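You operate a simulated robot arm through the tools that you are given. There is no shell and no other tool.

The job below is to be done with a simulated robot arm. You get a single attempt, and the scene is never put back.

## Task
Set the controls near the back of the workbench. At the end: the power knob is switched on; the bench dial is turned to 3; the second switch from the left is switched on; the first switch from the left is switched off; whatever was shut is shut again. Leave all else as you found it, and nothing knocked over. The power knob goes clockwise seen from above, to its stop.
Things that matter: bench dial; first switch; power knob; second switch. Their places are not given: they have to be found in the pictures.

The check looks at the end state, three seconds after you hand in, the way a careful person would. Anything else that was tipped, shoved, dropped, spilled or broken makes it a failure.

## Robot
A 7-joint arm with a two-finger parallel gripper, fixed in place. Base frame: the origin is at the foot of the arm, x ahead of it, y to its left, z up; the work surface is at about z = 0.86. Readings come in m, rad, newtons and seconds.
With the tool pointing down near the work surface it reaches from about 0.4 to 0.9 m from the base axis. Its first joint turns from -2.496 to 2.496 rad. Payload 3 kg.
The tool frame sits at the grasp point between the pads (the TCP): z along the fingers, y along the line on which they close. The tips reach 0.03 m beyond it. Largest opening 0.094 m; finger width 0.028, thickness 0.01; the body of the gripper, 0.05 by 0.096 m, starts 0.055 m behind the TCP.
Orientation is that of the tool frame in the base frame, as a unit quaternion [x, y, z, w]. With the fingers straight down and closing along the base's y, the tool's x points along the base's -x, its y along +y and its z along -z.

## Interface
- The arm moves only by the tool jog_arm. Its argument "steps" is a list of rows, each a list of 7 numbers: the shift along the tool's x, y, z in mm, then the turn, a rotation vector about the tool's x, y, z in rad, then the opening, from 0 (shut) to 1 (fully open). In form: [[x, y, z, ax, ay, az, jaw], ...]. A call has 1 to 20 rows; each row is the pose to reach, as a shift and turn from the pose commanded when the call began, along the tool's axes at that moment. A row lasts 0.2 s, in which the tool goes at most 0.05 m and 0.15 rad; a call with a longer step from one row to the next is refused whole, and so is a gripper value outside its range. A pose out of reach is approached as far as the arm can. The call stops where the force on the tool passes 40 N (or 10 N more than at its start, if that is more) or the arm is blocked; 0.2 s more then pass. Each finger travels about 0.072 m/s and halts on what it meets, pressing with about 42 N; the grip force reading is that of the motor and also rises with nothing between the fingers. The clock runs only during rows and for 0.2 s after the last one: add rows that repeat a pose to give the fingers time. The reply holds the time, the measured pose of the TCP, the force on the tool along the base axes, the opening and the grip force, in the units named above and with some noise, with the torque about the TCP (base axes, N m) and any sound that the robot's microphone picked up.
- Cameras (640 x 400 px; columns grow to the right, rows downward): "scene" is fixed at [0.2205, -0.6503, 1.4958]; the picture's right is [0.98, -0.20, 0.00], its down [-0.07, -0.35, -0.93] and it looks along [0.18, 0.92, -0.35] (base axes); focal length 367 px, centre (320, 200). "wrist" rides on the gripper at [0.076, 0.014, -0.102] in the tool frame; the picture's right is [-0.18, 0.98, 0.00], its down [-0.75, -0.14, -0.64] and it looks along [-0.63, -0.12, 0.77] (tool axes); focal length 243 px, centre (320, 200).
- grab_frame(camera): a new picture of that camera. It takes no simulated time.
- locate(camera, pixels): for up to 12 pixels [column, row] of the newest picture of that camera ("zoom" is the newest enlarged one), the place [x, y, z] in the base frame of the surface seen there, good to about 0.003 m. It takes no simulated time.
- zoom(camera, box): a new picture of the part [left, top, right, bottom] of that camera's present view, enlarged. It takes no simulated time.
- hand_in(): hands the job in; it is judged then, once.

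Open the gripper and draw the arm clear of the work before you hand the job in, unless the task says otherwise.

The tools are called after "Request:" as name(argument=value, ...) on one line, values as JSON. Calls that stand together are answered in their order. jog_arm: Moves the arm, as the interface text tells. Its arguments: {"type":"object","properties":{"steps":{"type":"array","items":{"type":"array","items":{"type":"number"}}}},"required":["steps"]} The other tools are called the same way: grab_frame (camera) takes a picture; locate (camera, pixels) gives the place of the surface under pixels of a picture; zoom (camera, box) takes an enlarged picture of a part of a camera's view; hand_in () hands the job in.

At the start:

```text
time_s: 0.0
tool_pos: [0.5268, 0.1555, 1.2691]
orientation: [0.0, 1.0, 0.0, -0.001]
ft_force: [-0.5, 0.0, -1.0]
ft_torque: [-0.01, 0.01, 0.0]
finger_gap: 0.094
finger_force: 0.0
```

scene: 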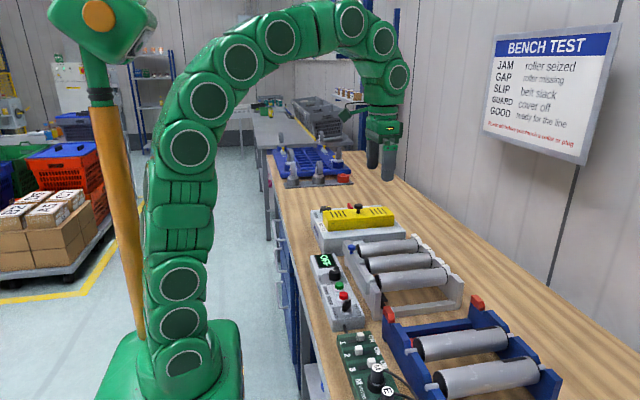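
wrist: 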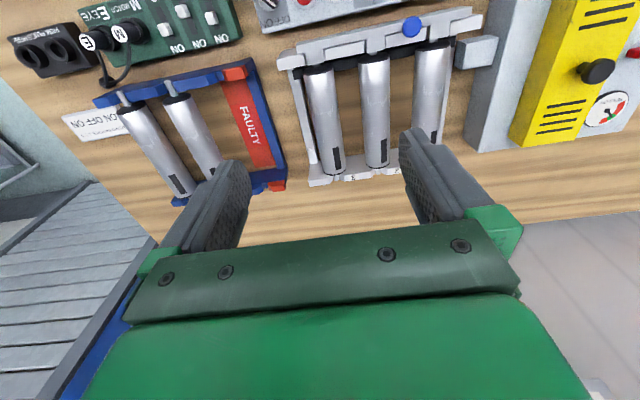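

The scene picture shows a green switch box near (365,365), a grey control box near (335,285), and a yellow-lidded box near (357,220). I zoom in on each of them to find the controls.

Request:
zoom(camera="scene", box=[300, 300, 460, 400])

Request:
zoom(camera="scene", box=[290, 190, 450, 290])

Request:
zoom(camera="scene", box=[290, 240, 390, 340])

Request:
zoom(camera="wrist", box=[0, 0, 320, 200])

Request:
zoom(camera="wrist", box=[320, 0, 640, 200])

Request:
zoom(camera="scene", box=[250, 120, 410, 220])

```text
4.00 times, centred on (380, 350) of scene
```

zoom: 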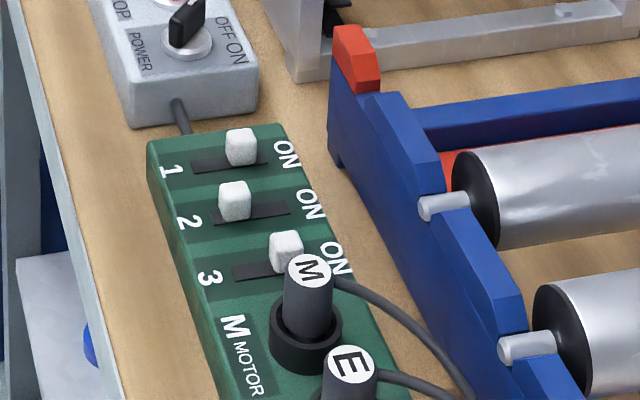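

```text
4.00 times, centred on (370, 240) of scene
```

zoom: 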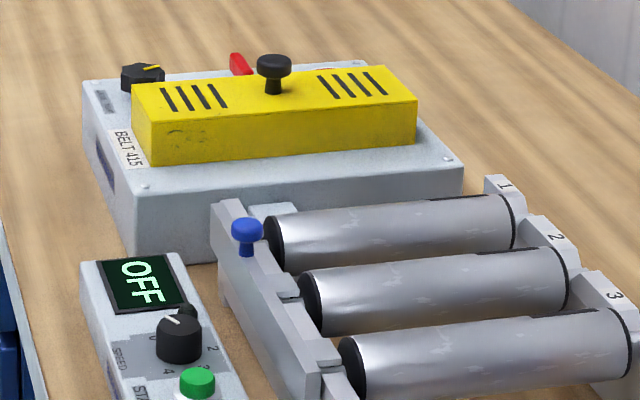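

```text
4.00 times, centred on (340, 290) of scene
```

zoom: 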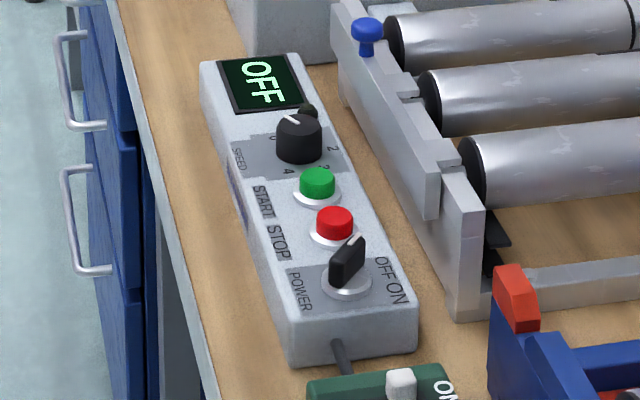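

```text
2.00 times, centred on (160, 100) of wrist
```

zoom: 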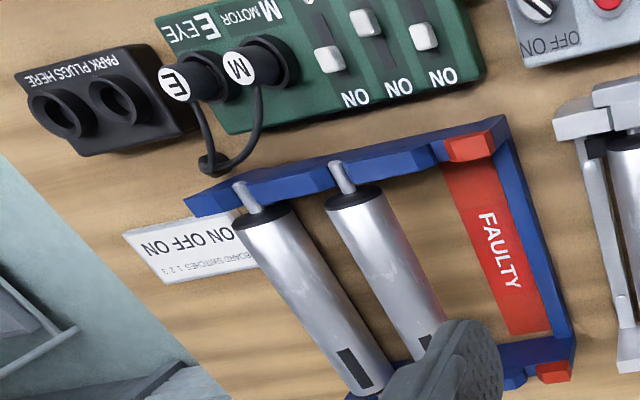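

```text
2.00 times, centred on (480, 100) of wrist
```

zoom: 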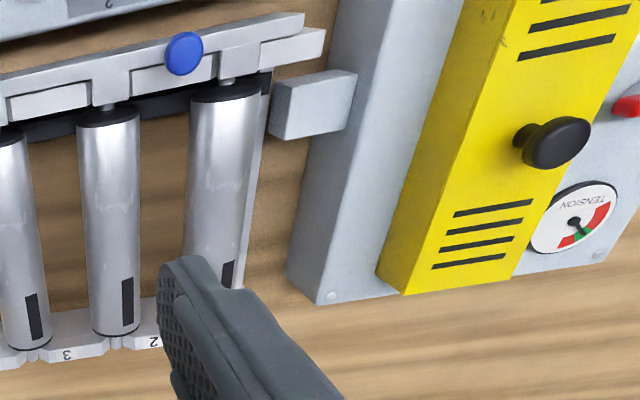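

```text
4.00 times, centred on (330, 170) of scene
```

zoom: 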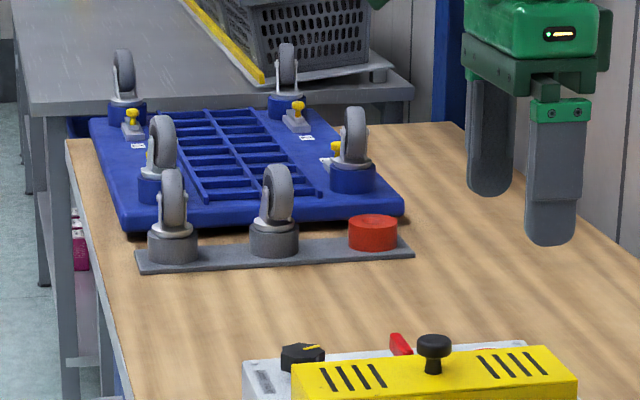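

The wrist view reads upside down, so the labels face the robot and switches 1, 2, 3 run left to right along -y. I measure the knobs, switches and boxes in the scene picture.

Request:
grab_frame(camera="scene")

Request:
locate(camera="scene", pixels=[[360, 336], [358, 349], [371, 362], [347, 304], [334, 272], [339, 285], [344, 295], [325, 208], [376, 376], [345, 320], [314, 262], [356, 322]])

Request:
grab_frame(camera="wrist")

Request:
locate(camera="wrist", pixels=[[212, 17], [182, 10], [165, 29], [118, 34], [412, 26], [597, 70], [40, 50], [235, 74], [268, 4], [302, 2], [565, 8], [130, 12]])

```text
taken
```

scene: 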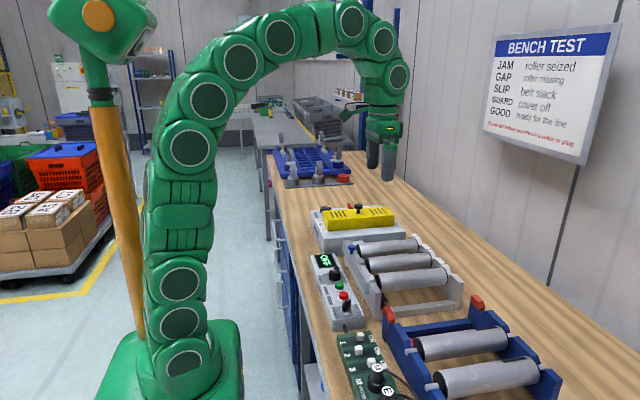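

```text
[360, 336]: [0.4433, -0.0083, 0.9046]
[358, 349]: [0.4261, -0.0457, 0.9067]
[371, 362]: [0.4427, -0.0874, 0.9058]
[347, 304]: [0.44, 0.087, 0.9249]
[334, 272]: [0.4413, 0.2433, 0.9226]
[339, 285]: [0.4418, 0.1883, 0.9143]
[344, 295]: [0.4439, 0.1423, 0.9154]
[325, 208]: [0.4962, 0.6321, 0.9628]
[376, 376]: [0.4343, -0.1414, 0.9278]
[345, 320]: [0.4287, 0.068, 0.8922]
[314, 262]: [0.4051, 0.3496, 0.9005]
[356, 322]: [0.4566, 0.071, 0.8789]
```

```text
taken
```

wrist: 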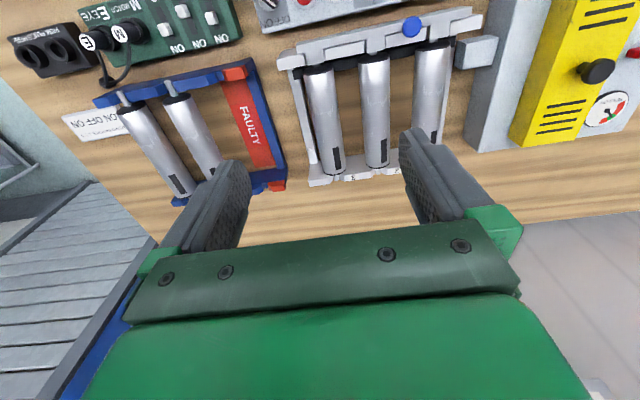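

```text
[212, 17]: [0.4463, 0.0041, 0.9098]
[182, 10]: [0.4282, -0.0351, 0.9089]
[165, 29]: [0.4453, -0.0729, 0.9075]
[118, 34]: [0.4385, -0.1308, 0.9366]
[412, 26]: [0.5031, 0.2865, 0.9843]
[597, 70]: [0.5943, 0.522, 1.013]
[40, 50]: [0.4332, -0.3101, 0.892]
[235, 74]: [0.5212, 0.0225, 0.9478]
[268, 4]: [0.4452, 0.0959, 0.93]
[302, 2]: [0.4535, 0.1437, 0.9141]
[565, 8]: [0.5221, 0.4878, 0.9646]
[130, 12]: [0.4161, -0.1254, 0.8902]
```

All the controls sit at about x=0.43–0.45, near the inner edge of the reach: switches at y≈0.00, -0.04 and -0.08, power knob at y≈0.09, speed dial at y≈0.245. I move the wrist camera closer to read the labels.

Request:
jog_arm(steps=[[20, 0, 35, 0, 0, 0, 0.8], [40, 0, 70, 0, 0, 0, 0.6], [55, 0, 105, 0, 0, 0, 0.4], [67, 0, 139, 0, 0, 0, 0.2], [67, 0, 139, 0, 0, 0, 0.2], [67, 0, 139, 0, 0, 0, 0.2]])

Request:
grab_frame(camera="wrist")

Request:
grab_frame(camera="scene")

```text
time_s: 1.4
tool_pos: [0.461, 0.1543, 1.1323]
orientation: [0.0, 1.0, 0.0, 0.0]
ft_force: [-0.6, 0.7, -0.6]
ft_torque: [0.03, 0.0, 0.01]
finger_gap: 0.0188
finger_force: 0.1
```

```text
taken
```

wrist: 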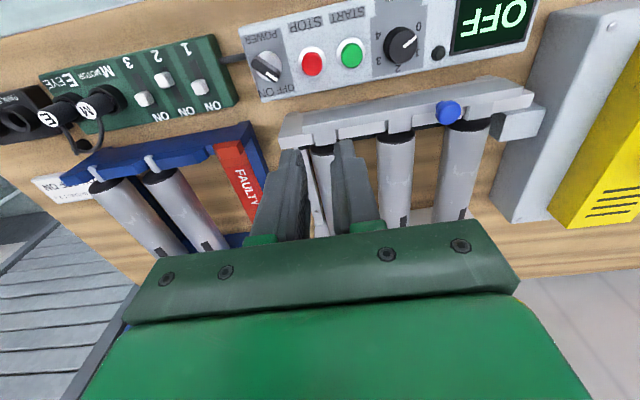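

```text
taken
```

scene: 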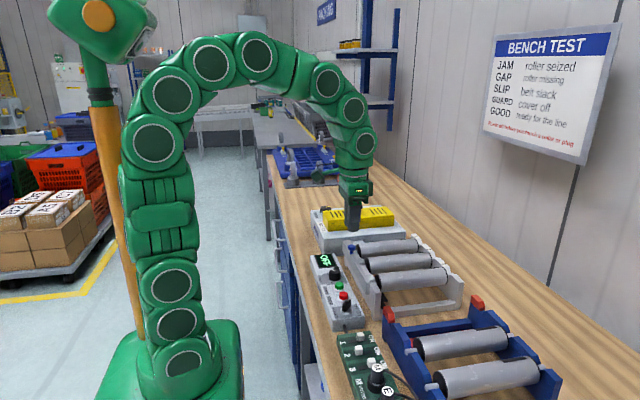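

The controls now show clearly in the wrist view: power knob (265,67), stop (311,60), start (350,52), speed dial (402,43). I zoom in to read the labels and pointers.

Request:
zoom(camera="wrist", box=[230, 20, 350, 110])

Request:
zoom(camera="wrist", box=[330, 0, 470, 90])

Request:
zoom(camera="wrist", box=[80, 20, 250, 150])

Request:
locate(camera="wrist", pixels=[[265, 67], [402, 40], [198, 86], [164, 80], [143, 98], [312, 60], [350, 50], [439, 51], [205, 105], [270, 86], [447, 111], [225, 60]])

```text
4.44 times, centred on (290, 65) of wrist
```

zoom: 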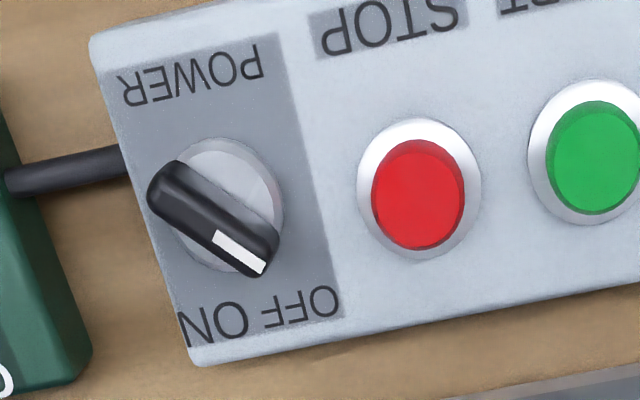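

```text
4.44 times, centred on (400, 45) of wrist
```

zoom: 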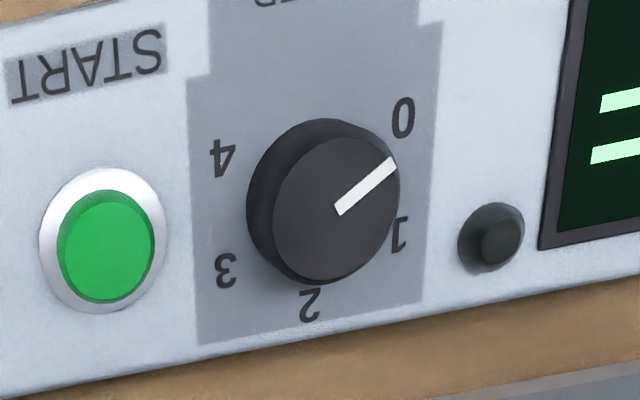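

```text
3.08 times, centred on (165, 85) of wrist
```

zoom: 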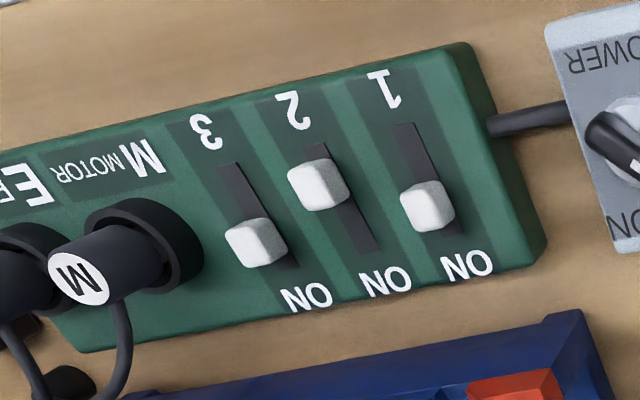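

```text
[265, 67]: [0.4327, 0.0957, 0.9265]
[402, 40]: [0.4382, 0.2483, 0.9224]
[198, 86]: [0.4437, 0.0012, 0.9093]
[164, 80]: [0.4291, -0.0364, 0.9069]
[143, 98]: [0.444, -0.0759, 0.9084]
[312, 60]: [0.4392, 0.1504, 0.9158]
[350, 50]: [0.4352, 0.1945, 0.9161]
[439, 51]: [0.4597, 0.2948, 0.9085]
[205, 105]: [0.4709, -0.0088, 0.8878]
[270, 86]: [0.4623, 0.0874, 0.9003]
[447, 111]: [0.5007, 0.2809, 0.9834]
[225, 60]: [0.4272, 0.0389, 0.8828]
```

The speed dial's pointer seems to be near 0, with labels 0 to 4 running clockwise seen from above. I zoom on the dial again and locate the labels, pointer ends and rim so I can compute angles.

Request:
zoom(camera="wrist", box=[330, 0, 470, 90])

Request:
locate(camera="zoom", pixels=[[403, 117], [400, 233], [310, 303], [226, 270], [222, 157], [340, 211], [391, 163], [275, 215], [398, 195], [335, 138], [330, 275], [252, 190]])

Request:
zoom(camera="scene", box=[300, 195, 380, 245])

```text
4.44 times, centred on (400, 45) of wrist
```

zoom: 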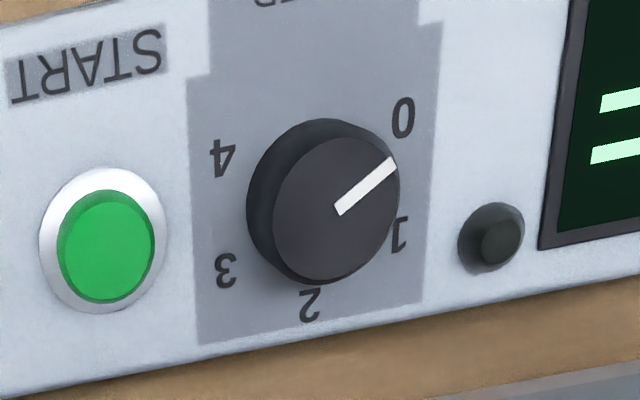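

```text
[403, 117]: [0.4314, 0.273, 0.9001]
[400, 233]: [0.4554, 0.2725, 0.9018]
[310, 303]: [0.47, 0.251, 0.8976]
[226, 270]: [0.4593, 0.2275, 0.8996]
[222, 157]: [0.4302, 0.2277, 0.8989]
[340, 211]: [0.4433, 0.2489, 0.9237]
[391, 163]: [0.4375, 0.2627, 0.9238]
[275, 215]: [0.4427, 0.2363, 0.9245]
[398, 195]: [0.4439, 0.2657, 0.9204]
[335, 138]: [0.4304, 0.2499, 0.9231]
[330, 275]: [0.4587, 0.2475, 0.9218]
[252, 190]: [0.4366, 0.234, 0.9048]
```

```text
8.00 times, centred on (340, 220) of scene
```

zoom: 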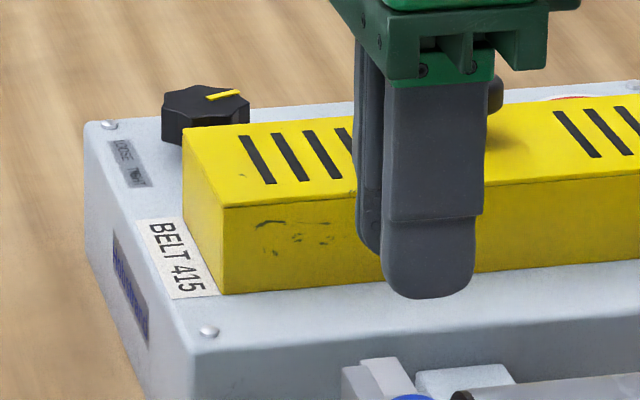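

The belt-box dial is labelled LOOSE/TIGHT, so the bench dial must be the SPEED dial on the panel. Its centre is about (0.444, 0.250), labels are 60° apart, the pointer is at 0, so it needs 180° clockwise to reach 3. Next I measure the power knob and the slide switches in zoomed views.

Request:
zoom(camera="wrist", box=[235, 35, 305, 105])

Request:
locate(camera="zoom", pixels=[[200, 250], [300, 340], [120, 180], [250, 270], [200, 300], [280, 280], [330, 420], [240, 430], [100, 60], [420, 250], [230, 130], [400, 400]])

```text
5.71 times, centred on (270, 70) of wrist
```

zoom: 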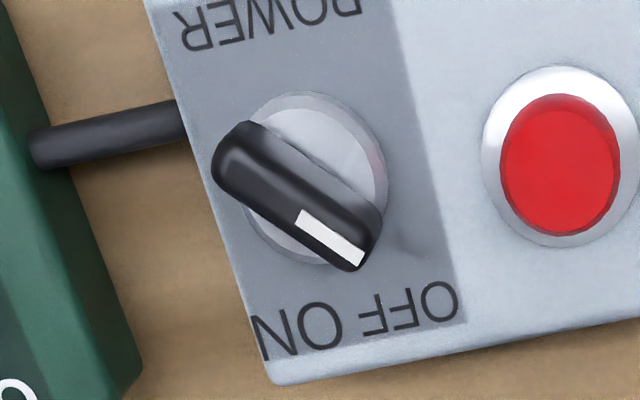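

```text
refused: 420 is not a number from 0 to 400
```

The zoomed view shows the bar handle from (225,150) to (355,260), with the white pointer end toward OFF. I locate its points in this view.

Request:
locate(camera="zoom", pixels=[[240, 135], [225, 170], [300, 200], [345, 240], [370, 215], [302, 215], [355, 258], [340, 110], [320, 322], [415, 305], [315, 95], [250, 230]])

Request:
zoom(camera="wrist", box=[120, 30, 240, 120])

```text
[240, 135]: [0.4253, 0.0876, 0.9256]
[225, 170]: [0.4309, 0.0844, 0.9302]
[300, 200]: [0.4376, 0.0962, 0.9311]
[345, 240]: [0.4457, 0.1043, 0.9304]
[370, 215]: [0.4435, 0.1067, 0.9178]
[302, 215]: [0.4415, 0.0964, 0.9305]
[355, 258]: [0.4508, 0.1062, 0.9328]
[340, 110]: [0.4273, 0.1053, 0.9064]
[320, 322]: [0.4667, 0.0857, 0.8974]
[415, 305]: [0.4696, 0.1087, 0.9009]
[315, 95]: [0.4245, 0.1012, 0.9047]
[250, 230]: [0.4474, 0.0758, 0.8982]
```

```text
4.44 times, centred on (180, 75) of wrist
```

zoom: 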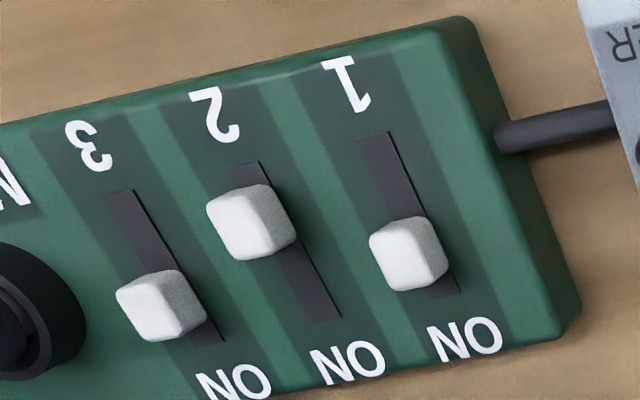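

Power knob: centre ≈ (0.4395, 0.0955), top z ≈ 0.931, bar pointing 45° to the left of +x, i.e. toward OFF. Now I locate the switch knobs and slot ends in the current zoomed view, and the nearby fixture's heights for clearance.

Request:
locate(camera="zoom", pixels=[[405, 250], [378, 135], [448, 292], [250, 222], [245, 168], [330, 318], [160, 305], [122, 196], [376, 265], [442, 262], [415, 222], [290, 215]])

Request:
zoom(camera="wrist", box=[270, 80, 550, 220])

Request:
locate(camera="wrist", pixels=[[447, 104], [447, 118], [440, 108], [456, 108], [290, 128], [400, 110], [400, 122], [500, 100], [345, 120], [520, 88], [235, 145], [160, 162]])

```text
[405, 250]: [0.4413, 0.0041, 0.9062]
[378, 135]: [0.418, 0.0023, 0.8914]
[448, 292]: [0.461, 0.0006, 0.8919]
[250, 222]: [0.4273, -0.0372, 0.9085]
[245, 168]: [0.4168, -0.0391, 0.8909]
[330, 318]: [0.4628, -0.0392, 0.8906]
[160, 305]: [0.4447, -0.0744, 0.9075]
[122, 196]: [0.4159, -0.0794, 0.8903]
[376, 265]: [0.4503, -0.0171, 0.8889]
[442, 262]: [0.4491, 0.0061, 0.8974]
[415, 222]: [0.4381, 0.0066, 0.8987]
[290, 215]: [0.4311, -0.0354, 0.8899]
```

```text
2.29 times, centred on (410, 150) of wrist
```

zoom: 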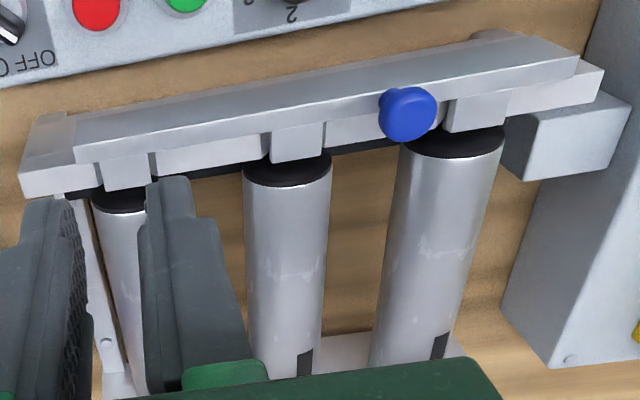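

```text
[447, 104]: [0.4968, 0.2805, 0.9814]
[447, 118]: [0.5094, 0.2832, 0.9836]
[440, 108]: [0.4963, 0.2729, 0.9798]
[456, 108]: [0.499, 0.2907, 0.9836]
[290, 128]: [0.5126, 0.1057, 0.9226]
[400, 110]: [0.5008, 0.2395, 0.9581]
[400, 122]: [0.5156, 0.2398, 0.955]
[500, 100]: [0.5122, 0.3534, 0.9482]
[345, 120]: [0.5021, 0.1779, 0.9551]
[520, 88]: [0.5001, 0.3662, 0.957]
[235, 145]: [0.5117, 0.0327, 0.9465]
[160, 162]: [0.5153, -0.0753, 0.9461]
```

Blue knob top is z≈0.983 and the rail top z≈0.957, so gripping the dial with the TCP at z≈0.94 keeps the gripper body above them. I move above the dial at (0.444, 0.250), turned -60° with the jaw part open.

Request:
jog_arm(steps=[[2, 12, 16, 0, 0, -0.131, 0.3], [4, 24, 32, 0, 0, -0.262, 0.4], [6, 36, 48, 0, 0, -0.393, 0.46], [8, 48, 64, 0, 0, -0.524, 0.46], [10, 60, 80, 0, 0, -0.655, 0.46], [12, 72, 96, 0, 0, -0.785, 0.46], [14, 84, 112, 0, 0, -0.916, 0.46], [16, 95, 121, 0, 0, -1.047, 0.46], [16, 95, 121, 0, 0, -1.047, 0.46], [16, 95, 121, 0, 0, -1.047, 0.46]])

Request:
grab_frame(camera="wrist")

Request:
grab_frame(camera="scene")

```text
time_s: 3.6
tool_pos: [0.4449, 0.2517, 1.0095]
orientation: [-0.501, 0.865, 0.0, 0.001]
ft_force: [-0.3, 0.0, 0.2]
ft_torque: [0.0, 0.01, -0.02]
finger_gap: 0.0432
finger_force: 0.0
```

```text
taken
```

wrist: 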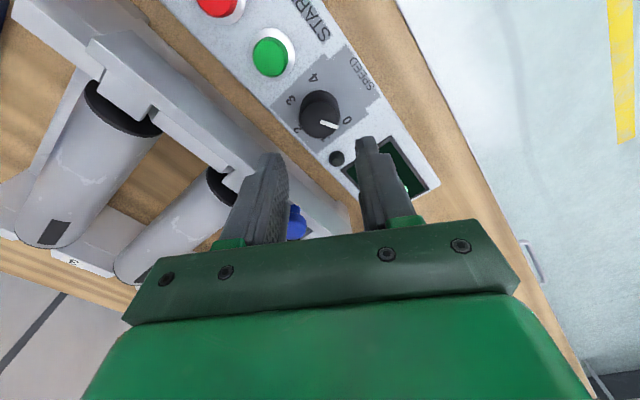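

```text
taken
```

scene: 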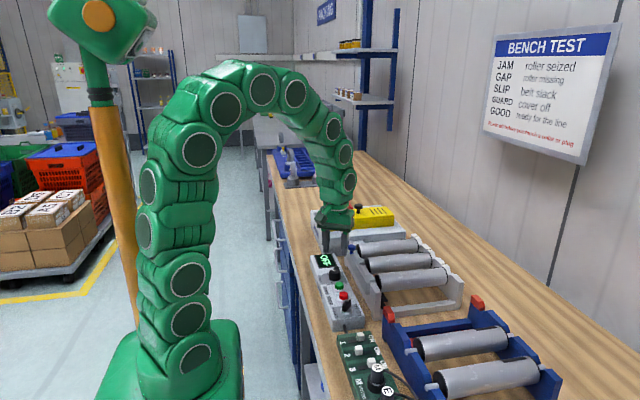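

The dial shows at (320,113) in the wrist view. I zoom in and re-measure its top face for an accurate centre.

Request:
zoom(camera="wrist", box=[265, 65, 375, 165])

Request:
locate(camera="wrist", pixels=[[303, 115], [338, 120], [322, 100], [318, 135], [320, 118], [336, 105], [306, 130], [333, 133], [337, 158], [347, 121], [315, 78], [291, 100]])

```text
4.00 times, centred on (320, 115) of wrist
```

zoom: 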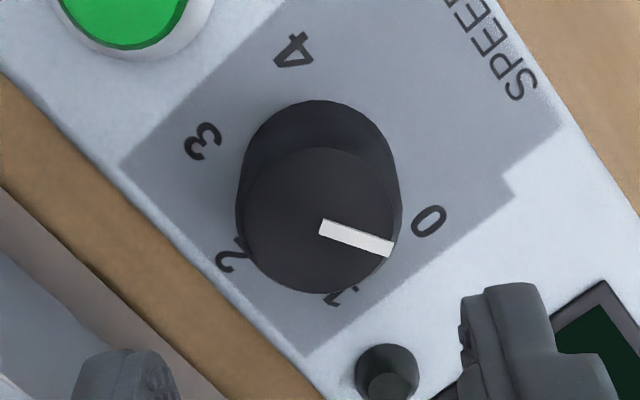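

```text
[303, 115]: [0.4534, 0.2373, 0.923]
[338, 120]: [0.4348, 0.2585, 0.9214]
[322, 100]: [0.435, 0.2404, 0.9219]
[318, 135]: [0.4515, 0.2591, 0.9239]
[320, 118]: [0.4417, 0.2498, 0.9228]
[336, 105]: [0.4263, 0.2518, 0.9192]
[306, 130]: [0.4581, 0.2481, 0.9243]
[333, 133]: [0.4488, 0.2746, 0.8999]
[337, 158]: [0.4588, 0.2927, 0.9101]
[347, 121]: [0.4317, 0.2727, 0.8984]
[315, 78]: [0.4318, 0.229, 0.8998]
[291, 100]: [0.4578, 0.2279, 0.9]
```

The top face centre is at about (320,120) in the wrist view, some 2.5 mm along tool +x from the tool axis. I shift by that and lower to TCP z≈0.94, fingers on both sides of the dial.

Request:
jog_arm(steps=[[2.5, 0, 10, 0, 0, 0, 0.46], [2.5, 0, 25, 0, 0, 0, 0.46], [2.5, 0, 40, 0, 0, 0, 0.46], [2.5, 0, 55, 0, 0, 0, 0.46], [2.5, 0, 64, 0, 0, 0, 0.46], [2.5, 0, 69, 0, 0, 0, 0.46], [2.5, 0, 69, 0, 0, 0, 0.46]])

Request:
grab_frame(camera="wrist")

Request:
zoom(camera="scene", box=[280, 210, 400, 310])

```text
time_s: 5.2
tool_pos: [0.4422, 0.2499, 0.9413]
orientation: [-0.499, 0.866, 0.001, 0.0]
ft_force: [0.9, -0.4, 0.2]
ft_torque: [0.02, -0.01, 0.0]
finger_gap: 0.0432
finger_force: 0.1
```

```text
taken
```

wrist: 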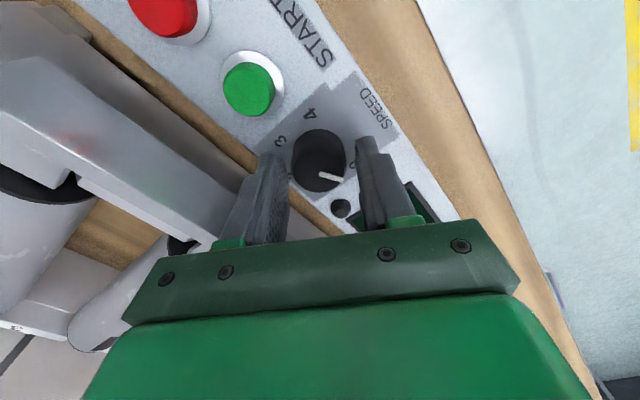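

```text
4.00 times, centred on (340, 260) of scene
```

zoom: 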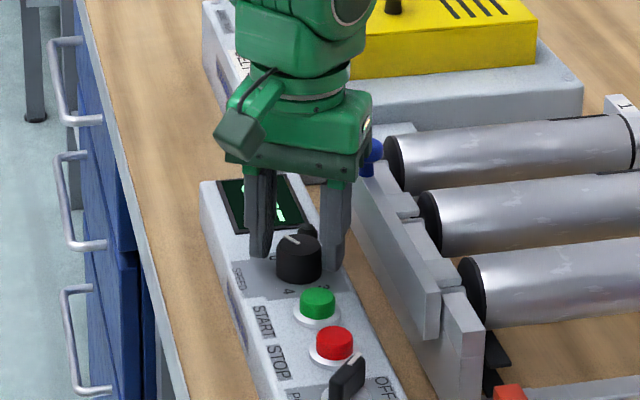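

The dial top (around (319,170)) now lies on the tool axis between the fingers. I close on the dial.

Request:
jog_arm(steps=[[0, 0, 0, 0, 0, 0, 0.3], [0, 0, 0, 0, 0, 0, 0.2], [0, 0, 0, 0, 0, 0, 0.2]])

Request:
grab_frame(camera="wrist")

```text
time_s: 6.0
tool_pos: [0.4416, 0.2492, 0.9404]
orientation: [-0.5, 0.866, -0.001, 0.001]
ft_force: [23.9, -17.3, -7.6]
ft_torque: [-0.52, -0.91, -0.09]
finger_gap: 0.0317
finger_force: 45.0
```

```text
taken
```

wrist: 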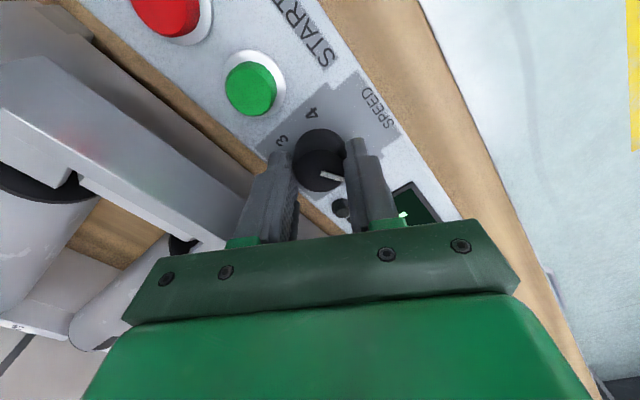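

The dial is held (gap 31.7 mm) but the force on the tool is about 29 N along -y of the tool, so the grip is off-centre. I shift in small steps along tool -y to relieve it.

Request:
jog_arm(steps=[[0, -0.5, 0, 0, 0, 0, 0.2], [0, -1.0, 0, 0, 0, 0, 0.2], [0, -1.0, 0, 0, 0, 0, 0.2]])

```text
time_s: 6.8
tool_pos: [0.4443, 0.2487, 0.9417]
orientation: [-0.5, 0.866, 0.0, 0.002]
ft_force: [15.8, -11.2, 15.8]
ft_torque: [-0.94, 0.08, -0.16]
finger_gap: 0.0317
finger_force: 45.1
```

Lateral force dropped from 29 to 19 N, so I shift about 1.5 mm more the same way.

Request:
jog_arm(steps=[[0, -0.5, 0, 0, 0, 0, 0.2], [0, -1.0, 0, 0, 0, 0, 0.2], [0, -1.5, 0, 0, 0, 0, 0.2], [0, -1.5, 0, 0, 0, 0, 0.2]])

```text
time_s: 7.8
tool_pos: [0.4444, 0.2493, 0.9411]
orientation: [-0.499, 0.866, 0.001, 0.0]
ft_force: [-16.8, 18.4, 14.5]
ft_torque: [1.01, 0.41, -0.12]
finger_gap: 0.0318
finger_force: 45.4
```

Now the force reversed to about +25 N along tool y, so I move back 0.8 mm, with a slight 0.3 mm lift against the vertical load.

Request:
jog_arm(steps=[[0, 0.4, -0.2, 0, 0, 0, 0.2], [0, 0.8, -0.3, 0, 0, 0, 0.2], [0, 0.8, -0.3, 0, 0, 0, 0.2]])

```text
time_s: 8.6
tool_pos: [0.4436, 0.2488, 0.9409]
orientation: [-0.499, 0.867, 0.0, -0.001]
ft_force: [-18.7, 16.3, 10.7]
ft_torque: [0.32, 0.79, -0.21]
finger_gap: 0.0317
finger_force: 45.6
```

The readings show stick-slip, so I release, nudge +0.4 mm, and re-grip to get an unstressed grip.

Request:
jog_arm(steps=[[0, 0.4, 0, 0, 0, 0, 0.42], [0, 0.4, 0, 0, 0, 0, 0.42], [0, 0.4, 0, 0, 0, 0, 0.42]])

Request:
zoom(camera="wrist", box=[255, 110, 385, 210])

```text
time_s: 9.4
tool_pos: [0.4442, 0.2491, 0.9406]
orientation: [-0.5, 0.866, 0.0, 0.0]
ft_force: [-1.1, 0.0, 0.1]
ft_torque: [0.03, 0.0, 0.0]
finger_gap: 0.0394
finger_force: 0.1
```

```text
4.00 times, centred on (320, 160) of wrist
```

zoom: 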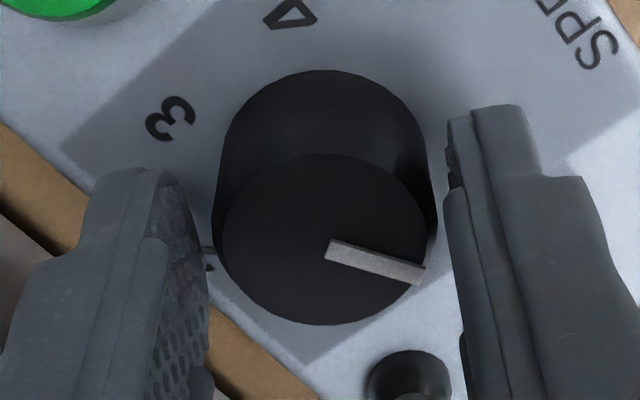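

Dial top centre shows at zoom (325,240), midway between fingers at about 205 and 445. I close again.

Request:
jog_arm(steps=[[0, 0, 0, 0, 0, 0, 0.36], [0, 0, 0, 0, 0, 0, 0.2], [0, 0, 0, 0, 0, 0, 0.2]])

```text
time_s: 10.2
tool_pos: [0.4438, 0.2503, 0.9417]
orientation: [-0.5, 0.866, 0.0, 0.001]
ft_force: [-9.4, 5.3, 0.7]
ft_torque: [0.23, 0.27, -0.04]
finger_gap: 0.0317
finger_force: 45.1
```

Net force is now only about 11 N. I turn clockwise (positive about tool z) by 0.52 rad first and check that the dial follows.

Request:
jog_arm(steps=[[0, 0, 0, 0, 0, 0.13, 0.2], [0, 0, 0, 0, 0, 0.26, 0.2], [0, 0, 0, 0, 0, 0.39, 0.2], [0, 0, 0, 0, 0, 0.52, 0.2]])

Request:
zoom(camera="wrist", box=[255, 110, 385, 210])

```text
time_s: 11.2
tool_pos: [0.4431, 0.2502, 0.9411]
orientation: [-0.26, 0.966, 0.001, -0.001]
ft_force: [-28.8, 21.2, 1.6]
ft_torque: [0.43, 0.83, 0.03]
finger_gap: 0.0318
finger_force: 45.1
```

```text
4.00 times, centred on (320, 160) of wrist
```

zoom: 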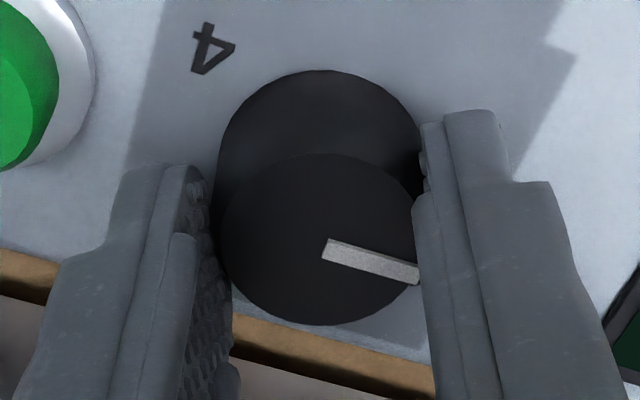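

The dial follows the gripper (pointer at the same spot in the zoom), but lateral force has grown to 36 N. I shift about 0.8 mm in the direction of that force before turning on.

Request:
jog_arm(steps=[[0.15, 0.4, 0, 0, 0, 0, 0.2], [0.3, 0.8, 0, 0, 0, 0, 0.2], [0.3, 0.8, 0, 0, 0, 0, 0.2]])

```text
time_s: 12.0
tool_pos: [0.443, 0.2496, 0.9405]
orientation: [-0.26, 0.966, 0.001, 0.001]
ft_force: [-27.1, 17.8, 30.7]
ft_torque: [0.34, 1.42, 0.01]
finger_gap: 0.032
finger_force: 45.3
```

A vertical load of 31 N built up, so I release the dial to let the arm relax and see where the tool really sits relative to it.

Request:
jog_arm(steps=[[0, 0, 0, 0, 0, 0, 0.42], [0, 0, 0, 0, 0, 0, 0.42], [0, 0, 0, 0, 0, 0, 0.42]])

Request:
zoom(camera="wrist", box=[255, 110, 385, 210])

Request:
locate(camera="zoom", pixels=[[325, 240], [230, 240], [415, 235], [325, 160], [325, 318], [330, 250], [412, 272]])

```text
time_s: 12.8
tool_pos: [0.4426, 0.2496, 0.9413]
orientation: [-0.26, 0.966, -0.001, 0.0]
ft_force: [-0.2, 0.6, 0.2]
ft_torque: [0.01, 0.01, -0.01]
finger_gap: 0.0395
finger_force: 0.2
```

```text
4.00 times, centred on (320, 160) of wrist
```

zoom: 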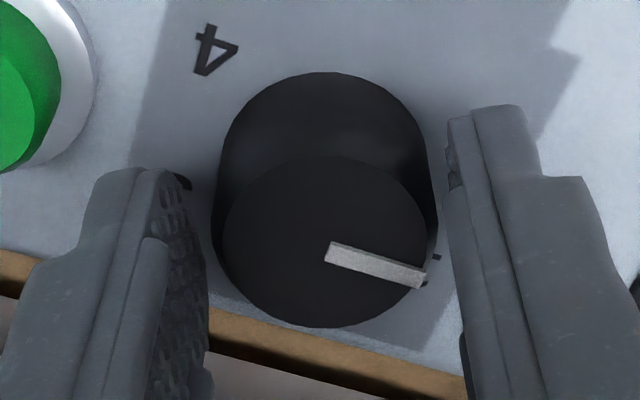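

```text
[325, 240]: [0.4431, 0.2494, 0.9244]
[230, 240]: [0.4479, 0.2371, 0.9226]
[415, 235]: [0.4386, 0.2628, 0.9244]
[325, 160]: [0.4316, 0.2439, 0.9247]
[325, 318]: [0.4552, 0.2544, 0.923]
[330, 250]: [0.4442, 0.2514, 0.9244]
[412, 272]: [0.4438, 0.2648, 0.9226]
```

The dial stayed where it was released, and the picture shows it centred between the fingers (325 vs. mid ≈326). I close again and read the force.

Request:
jog_arm(steps=[[0, 0.3, 0, 0, 0, 0, 0.38], [0, 0.3, 0, 0, 0, 0, 0.2], [0, 0.3, 0, 0, 0, 0, 0.2]])

```text
time_s: 13.6
tool_pos: [0.4429, 0.2491, 0.9412]
orientation: [-0.262, 0.965, -0.001, 0.0]
ft_force: [3.6, -4.7, -1.0]
ft_torque: [-0.14, -0.29, -0.05]
finger_gap: 0.0319
finger_force: 45.0
```

Net force is only about 6 N now. I turn another 0.39 rad clockwise and watch the force.

Request:
jog_arm(steps=[[0, 0, 0, 0, 0, 0.1, 0.2], [0, 0, 0, 0, 0, 0.2, 0.2], [0, 0, 0, 0, 0, 0.3, 0.2], [0, 0, 0, 0, 0, 0.39, 0.2]])

```text
time_s: 14.6
tool_pos: [0.4436, 0.2502, 0.9404]
orientation: [-0.068, 0.998, 0.001, 0.0]
ft_force: [-19.4, 27.4, 5.9]
ft_torque: [0.9, 1.37, 0.01]
finger_gap: 0.0317
finger_force: 44.8
```

The force change points to the dial axis sitting about 2 mm along tool -x of the tool axis. I release, shift 2 mm along tool -x, and re-grip.

Request:
jog_arm(steps=[[0, 0, 0, 0, 0, 0, 0.42], [0, 0, 0, 0, 0, 0, 0.42], [-1, 0, 0, 0, 0, 0, 0.42], [-2, 0, 0, 0, 0, 0, 0.42], [-2, 0, 0, 0, 0, 0, 0.42]])

Request:
zoom(camera="wrist", box=[255, 110, 385, 210])

```text
time_s: 15.8
tool_pos: [0.4447, 0.2493, 0.9421]
orientation: [-0.069, 0.998, -0.001, 0.001]
ft_force: [1.0, -0.8, 0.5]
ft_torque: [0.01, 0.02, 0.02]
finger_gap: 0.0393
finger_force: 0.0
```

```text
4.00 times, centred on (320, 160) of wrist
```

zoom: 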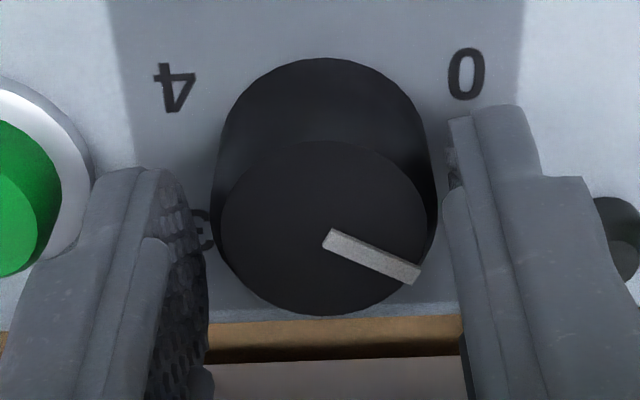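

The pointer has moved slightly clockwise relative to the fingers, perhaps settling into a detent near 1. I close again and check the force.

Request:
jog_arm(steps=[[0, 0, 0, 0, 0, 0, 0.38], [0, 0, 0, 0, 0, 0, 0.2], [0, 0, 0, 0, 0, 0, 0.2]])

```text
time_s: 16.6
tool_pos: [0.4451, 0.2503, 0.9405]
orientation: [-0.068, 0.998, 0.0, 0.0]
ft_force: [-3.1, 19.0, -3.3]
ft_torque: [0.59, 0.14, -0.02]
finger_gap: 0.0319
finger_force: 45.2
```

There is 19 N along +y, so I rotate 0.3 rad with a 0.5 mm shift along +y to see the trend.

Request:
jog_arm(steps=[[0, 0.3, 0, 0, 0, 0.08, 0.2], [0, 0.5, 0, 0, 0, 0.16, 0.2], [0, 0.5, 0, 0, 0, 0.23, 0.2], [0, 0.5, 0, 0, 0, 0.3, 0.2]])

```text
time_s: 17.6
tool_pos: [0.445, 0.2496, 0.9421]
orientation: [0.082, 0.997, 0.0, 0.0]
ft_force: [-16.7, 4.1, 28.1]
ft_torque: [0.11, 0.67, -0.01]
finger_gap: 0.0314
finger_force: 44.5
```

Vertical force rose to 28 N. I relieve by opening, then re-grip with a target gap just under the dial's diameter so that it presses less hard.

Request:
jog_arm(steps=[[0, 0, 0, 0, 0, 0, 0.4], [0, 0, 0, 0, 0, 0, 0.4], [0, 0, 0, 0, 0, 0, 0.33], [0, 0, 0, 0, 0, 0, 0.33]])

Request:
zoom(camera="wrist", box=[255, 110, 385, 210])

```text
time_s: 18.6
tool_pos: [0.4469, 0.2502, 0.9401]
orientation: [0.081, 0.997, 0.0, 0.0]
ft_force: [0.5, -0.8, -0.7]
ft_torque: [0.01, -0.05, 0.03]
finger_gap: 0.0322
finger_force: 24.5
```

```text
4.00 times, centred on (320, 160) of wrist
```

zoom: 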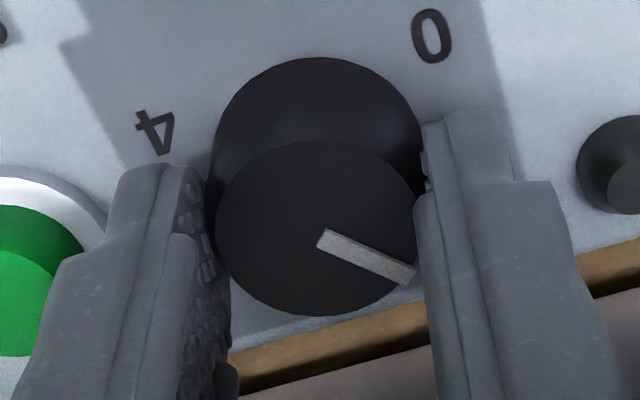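

Grip force is a lower 24.5 N with near-zero net force. I turn 0.6 rad clockwise with this gentle grip.

Request:
jog_arm(steps=[[0, 0, 0, 0, 0, 0.1, 0.33], [0, 0, 0, 0, 0, 0.2, 0.33], [0, 0, 0, 0, 0, 0.3, 0.33], [0, 0, 0, 0, 0, 0.4, 0.33], [0, 0, 0, 0, 0, 0.5, 0.33], [0, 0, 0, 0, 0, 0.6, 0.33]])

Request:
zoom(camera="wrist", box=[255, 110, 385, 210])

```text
time_s: 20.0
tool_pos: [0.4434, 0.2498, 0.9399]
orientation: [0.373, 0.928, 0.0, 0.0]
ft_force: [0.3, -2.2, -0.9]
ft_torque: [-0.03, 0.09, 0.02]
finger_gap: 0.0322
finger_force: 6.0
```

```text
4.00 times, centred on (320, 160) of wrist
```

zoom: 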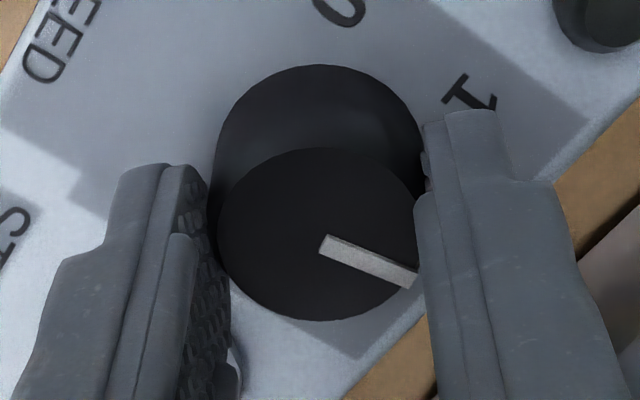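

The dial follows with almost no side force. I locate the pointer ends to learn the dial angle now.

Request:
locate(camera="zoom", pixels=[[325, 241], [408, 280], [318, 235], [470, 95], [340, 8], [230, 235], [412, 230]])

Request:
jog_arm(steps=[[0, 0, 0, 0, 0, 0.0, 0.325], [0, 0, 0, 0, 0, 0.1, 0.325], [0, 0, 0, 0, 0, 0.2, 0.325], [0, 0, 0, 0, 0, 0.3, 0.325], [0, 0, 0, 0, 0, 0.4, 0.325]])

Request:
zoom(camera="wrist", box=[255, 110, 385, 210])

```text
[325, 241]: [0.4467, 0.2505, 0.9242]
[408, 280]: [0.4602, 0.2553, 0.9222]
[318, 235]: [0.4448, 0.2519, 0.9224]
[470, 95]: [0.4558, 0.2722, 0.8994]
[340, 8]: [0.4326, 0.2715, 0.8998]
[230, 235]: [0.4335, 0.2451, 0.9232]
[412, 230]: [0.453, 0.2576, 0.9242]
```

```text
time_s: 21.2
tool_pos: [0.4438, 0.2502, 0.9407]
orientation: [0.55, 0.835, -0.001, -0.001]
ft_force: [-12.5, -9.5, 6.0]
ft_torque: [-0.86, 0.13, 0.01]
finger_gap: 0.0318
finger_force: 44.7
```

```text
4.00 times, centred on (320, 160) of wrist
```

zoom: 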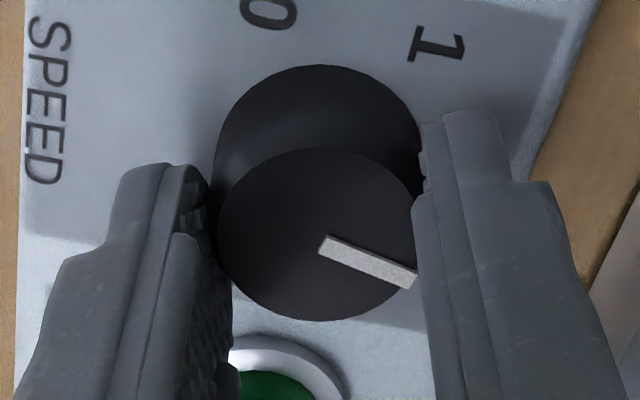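

The dial has followed to about position 2 (gripper turned 1.165 rad from square). I release, swing the gripper back by 1.0 rad around the dial, and look.

Request:
jog_arm(steps=[[0, 0, 0, 0, 0, 0, 0.43], [0, 0, 0, 0, 0, 0, 0.43], [0, 0, 0, 0, 0, -0.13, 0.43], [0, 0, 0, 0, 0, -0.26, 0.43], [0, 0, 0, 0, 0, -0.39, 0.43], [0, 0, 0, 0, 0, -0.52, 0.43], [0, 0, 0, 0, 0, -0.65, 0.43], [0, 0, 0, 0, 0, -0.78, 0.43], [0, 0, 0, 0, 0, -0.9, 0.43], [0, 0, 0, 0, 0, -1.0, 0.43], [0, 0, 0, 0, 0, -1.0, 0.43]])

Request:
zoom(camera="wrist", box=[255, 110, 385, 210])

Request:
zoom(camera="scene", box=[300, 250, 380, 310])

```text
time_s: 23.6
tool_pos: [0.4454, 0.2515, 0.9404]
orientation: [0.08, 0.997, -0.001, -0.001]
ft_force: [0.3, 0.3, 0.2]
ft_torque: [0.01, 0.0, 0.0]
finger_gap: 0.0406
finger_force: 0.0
```

```text
4.00 times, centred on (320, 160) of wrist
```

zoom: 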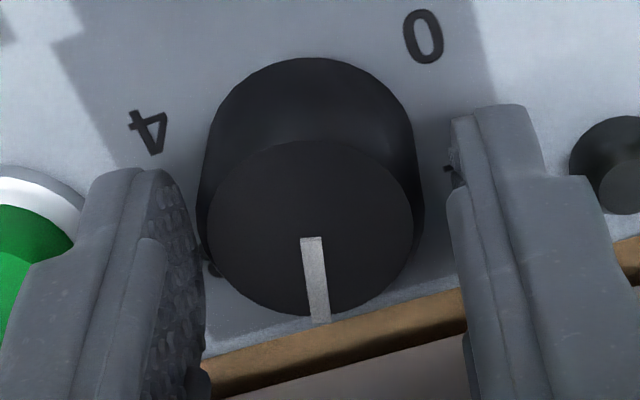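

```text
6.67 times, centred on (340, 280) of scene
```

zoom: 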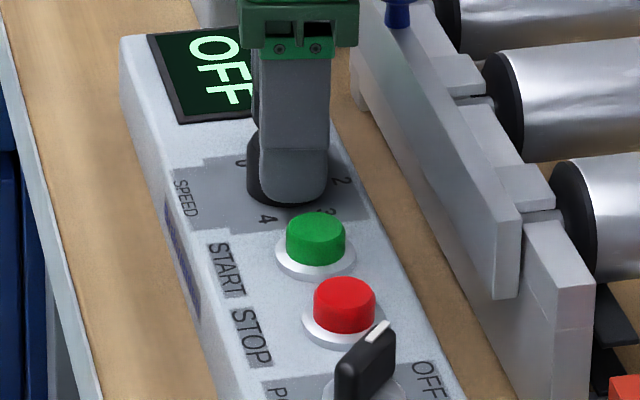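

The dial now sits at zoom (310,228), left of the finger midline (~328), i.e. about 2 mm toward tool -y. I locate the pointer and correct the position before gripping gently.

Request:
locate(camera="zoom", pixels=[[311, 243], [320, 318], [310, 228], [212, 228], [408, 228], [310, 145]])

Request:
jog_arm(steps=[[0, -1, 0, 0, 0, 0, 0.43], [0, -2, 0, 0, 0, 0, 0.43], [0, -2, 0, 0, 0, 0, 0.38], [0, -2, 0, 0, 0, 0, 0.33], [0, -2, 0, 0, 0, 0, 0.33]])

Request:
zoom(camera="wrist", box=[255, 110, 385, 210])

```text
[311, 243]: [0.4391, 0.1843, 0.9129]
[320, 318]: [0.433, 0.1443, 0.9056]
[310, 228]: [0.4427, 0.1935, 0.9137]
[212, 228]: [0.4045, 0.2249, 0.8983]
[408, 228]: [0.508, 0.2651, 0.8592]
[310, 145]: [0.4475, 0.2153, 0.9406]
```

```text
time_s: 24.8
tool_pos: [0.4449, 0.2475, 0.9418]
orientation: [0.081, 0.997, 0.0, 0.0]
ft_force: [0.7, 7.1, 1.6]
ft_torque: [0.22, -0.15, 0.02]
finger_gap: 0.0347
finger_force: 3.3
```

```text
4.00 times, centred on (320, 160) of wrist
```

zoom: 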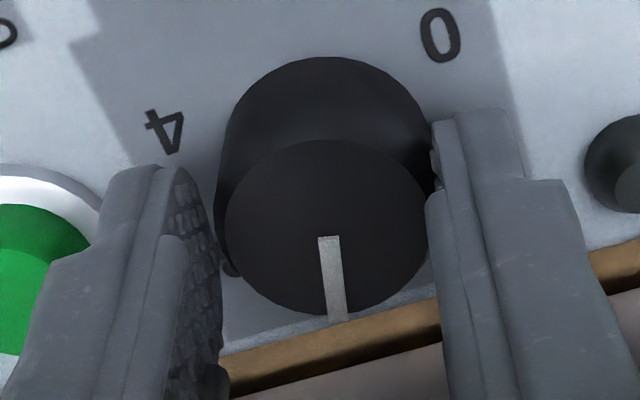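

The right finger touches first (7 N along +y, gap 34.7 mm), so I shift back about 1 mm along +y and let it finish closing.

Request:
jog_arm(steps=[[0, 0.6, 0, 0, 0, 0, 0.36], [0, 1.0, 0, 0, 0, 0, 0.33], [0, 1.0, 0, 0, 0, 0, 0.33], [0, 1.0, 0, 0, 0, 0, 0.33]])

Request:
zoom(camera="wrist", box=[255, 110, 385, 210])

Request:
locate(camera="zoom", pixels=[[325, 240], [337, 318], [325, 230], [228, 230], [425, 230], [325, 145], [437, 35], [166, 130]])

```text
time_s: 25.8
tool_pos: [0.4443, 0.2496, 0.9412]
orientation: [0.081, 0.997, -0.001, 0.001]
ft_force: [1.2, 5.0, 0.9]
ft_torque: [0.15, -0.07, -0.04]
finger_gap: 0.0336
finger_force: 2.1
```

```text
4.00 times, centred on (320, 160) of wrist
```

zoom: 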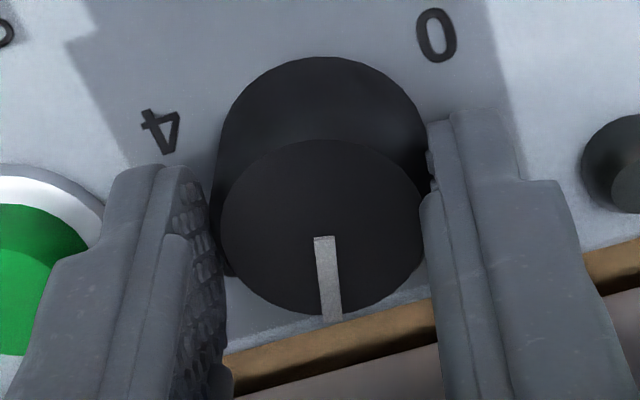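

```text
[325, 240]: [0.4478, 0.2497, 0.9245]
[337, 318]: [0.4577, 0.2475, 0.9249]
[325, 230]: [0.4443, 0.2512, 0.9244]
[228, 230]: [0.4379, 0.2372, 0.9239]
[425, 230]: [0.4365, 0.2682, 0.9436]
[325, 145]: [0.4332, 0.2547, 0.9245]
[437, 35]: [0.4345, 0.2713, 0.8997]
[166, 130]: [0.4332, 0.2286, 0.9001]
```

The pointer is now slightly past 2. The right finger still touches first, so I shift another 0.6 mm and close a bit more.

Request:
jog_arm(steps=[[0, 0.4, 0, 0, 0, 0, 0.34], [0, 0.7, 0, 0, 0, 0, 0.33], [0, 0.7, 0, 0, 0, 0, 0.327], [0, 0.7, 0, 0, 0, 0, 0.327]])

```text
time_s: 26.8
tool_pos: [0.4446, 0.2501, 0.9411]
orientation: [0.081, 0.997, 0.0, 0.0]
ft_force: [-0.8, 1.4, -0.4]
ft_torque: [0.04, -0.01, -0.04]
finger_gap: 0.0325
finger_force: 1.9
```

The grip is centred with little force; I tighten slightly to hold, then read.

Request:
jog_arm(steps=[[0, 0.3, 0, 0, 0, 0, 0.32], [0, 0.3, 0, 0, 0, 0, 0.318], [0, 0.3, 0, 0, 0, 0, 0.318]])

```text
time_s: 27.6
tool_pos: [0.4456, 0.2492, 0.94]
orientation: [0.081, 0.997, 0.0, 0.001]
ft_force: [-13.9, 0.9, 19.2]
ft_torque: [-0.04, 0.81, 0.03]
finger_gap: 0.0317
finger_force: 45.2
```

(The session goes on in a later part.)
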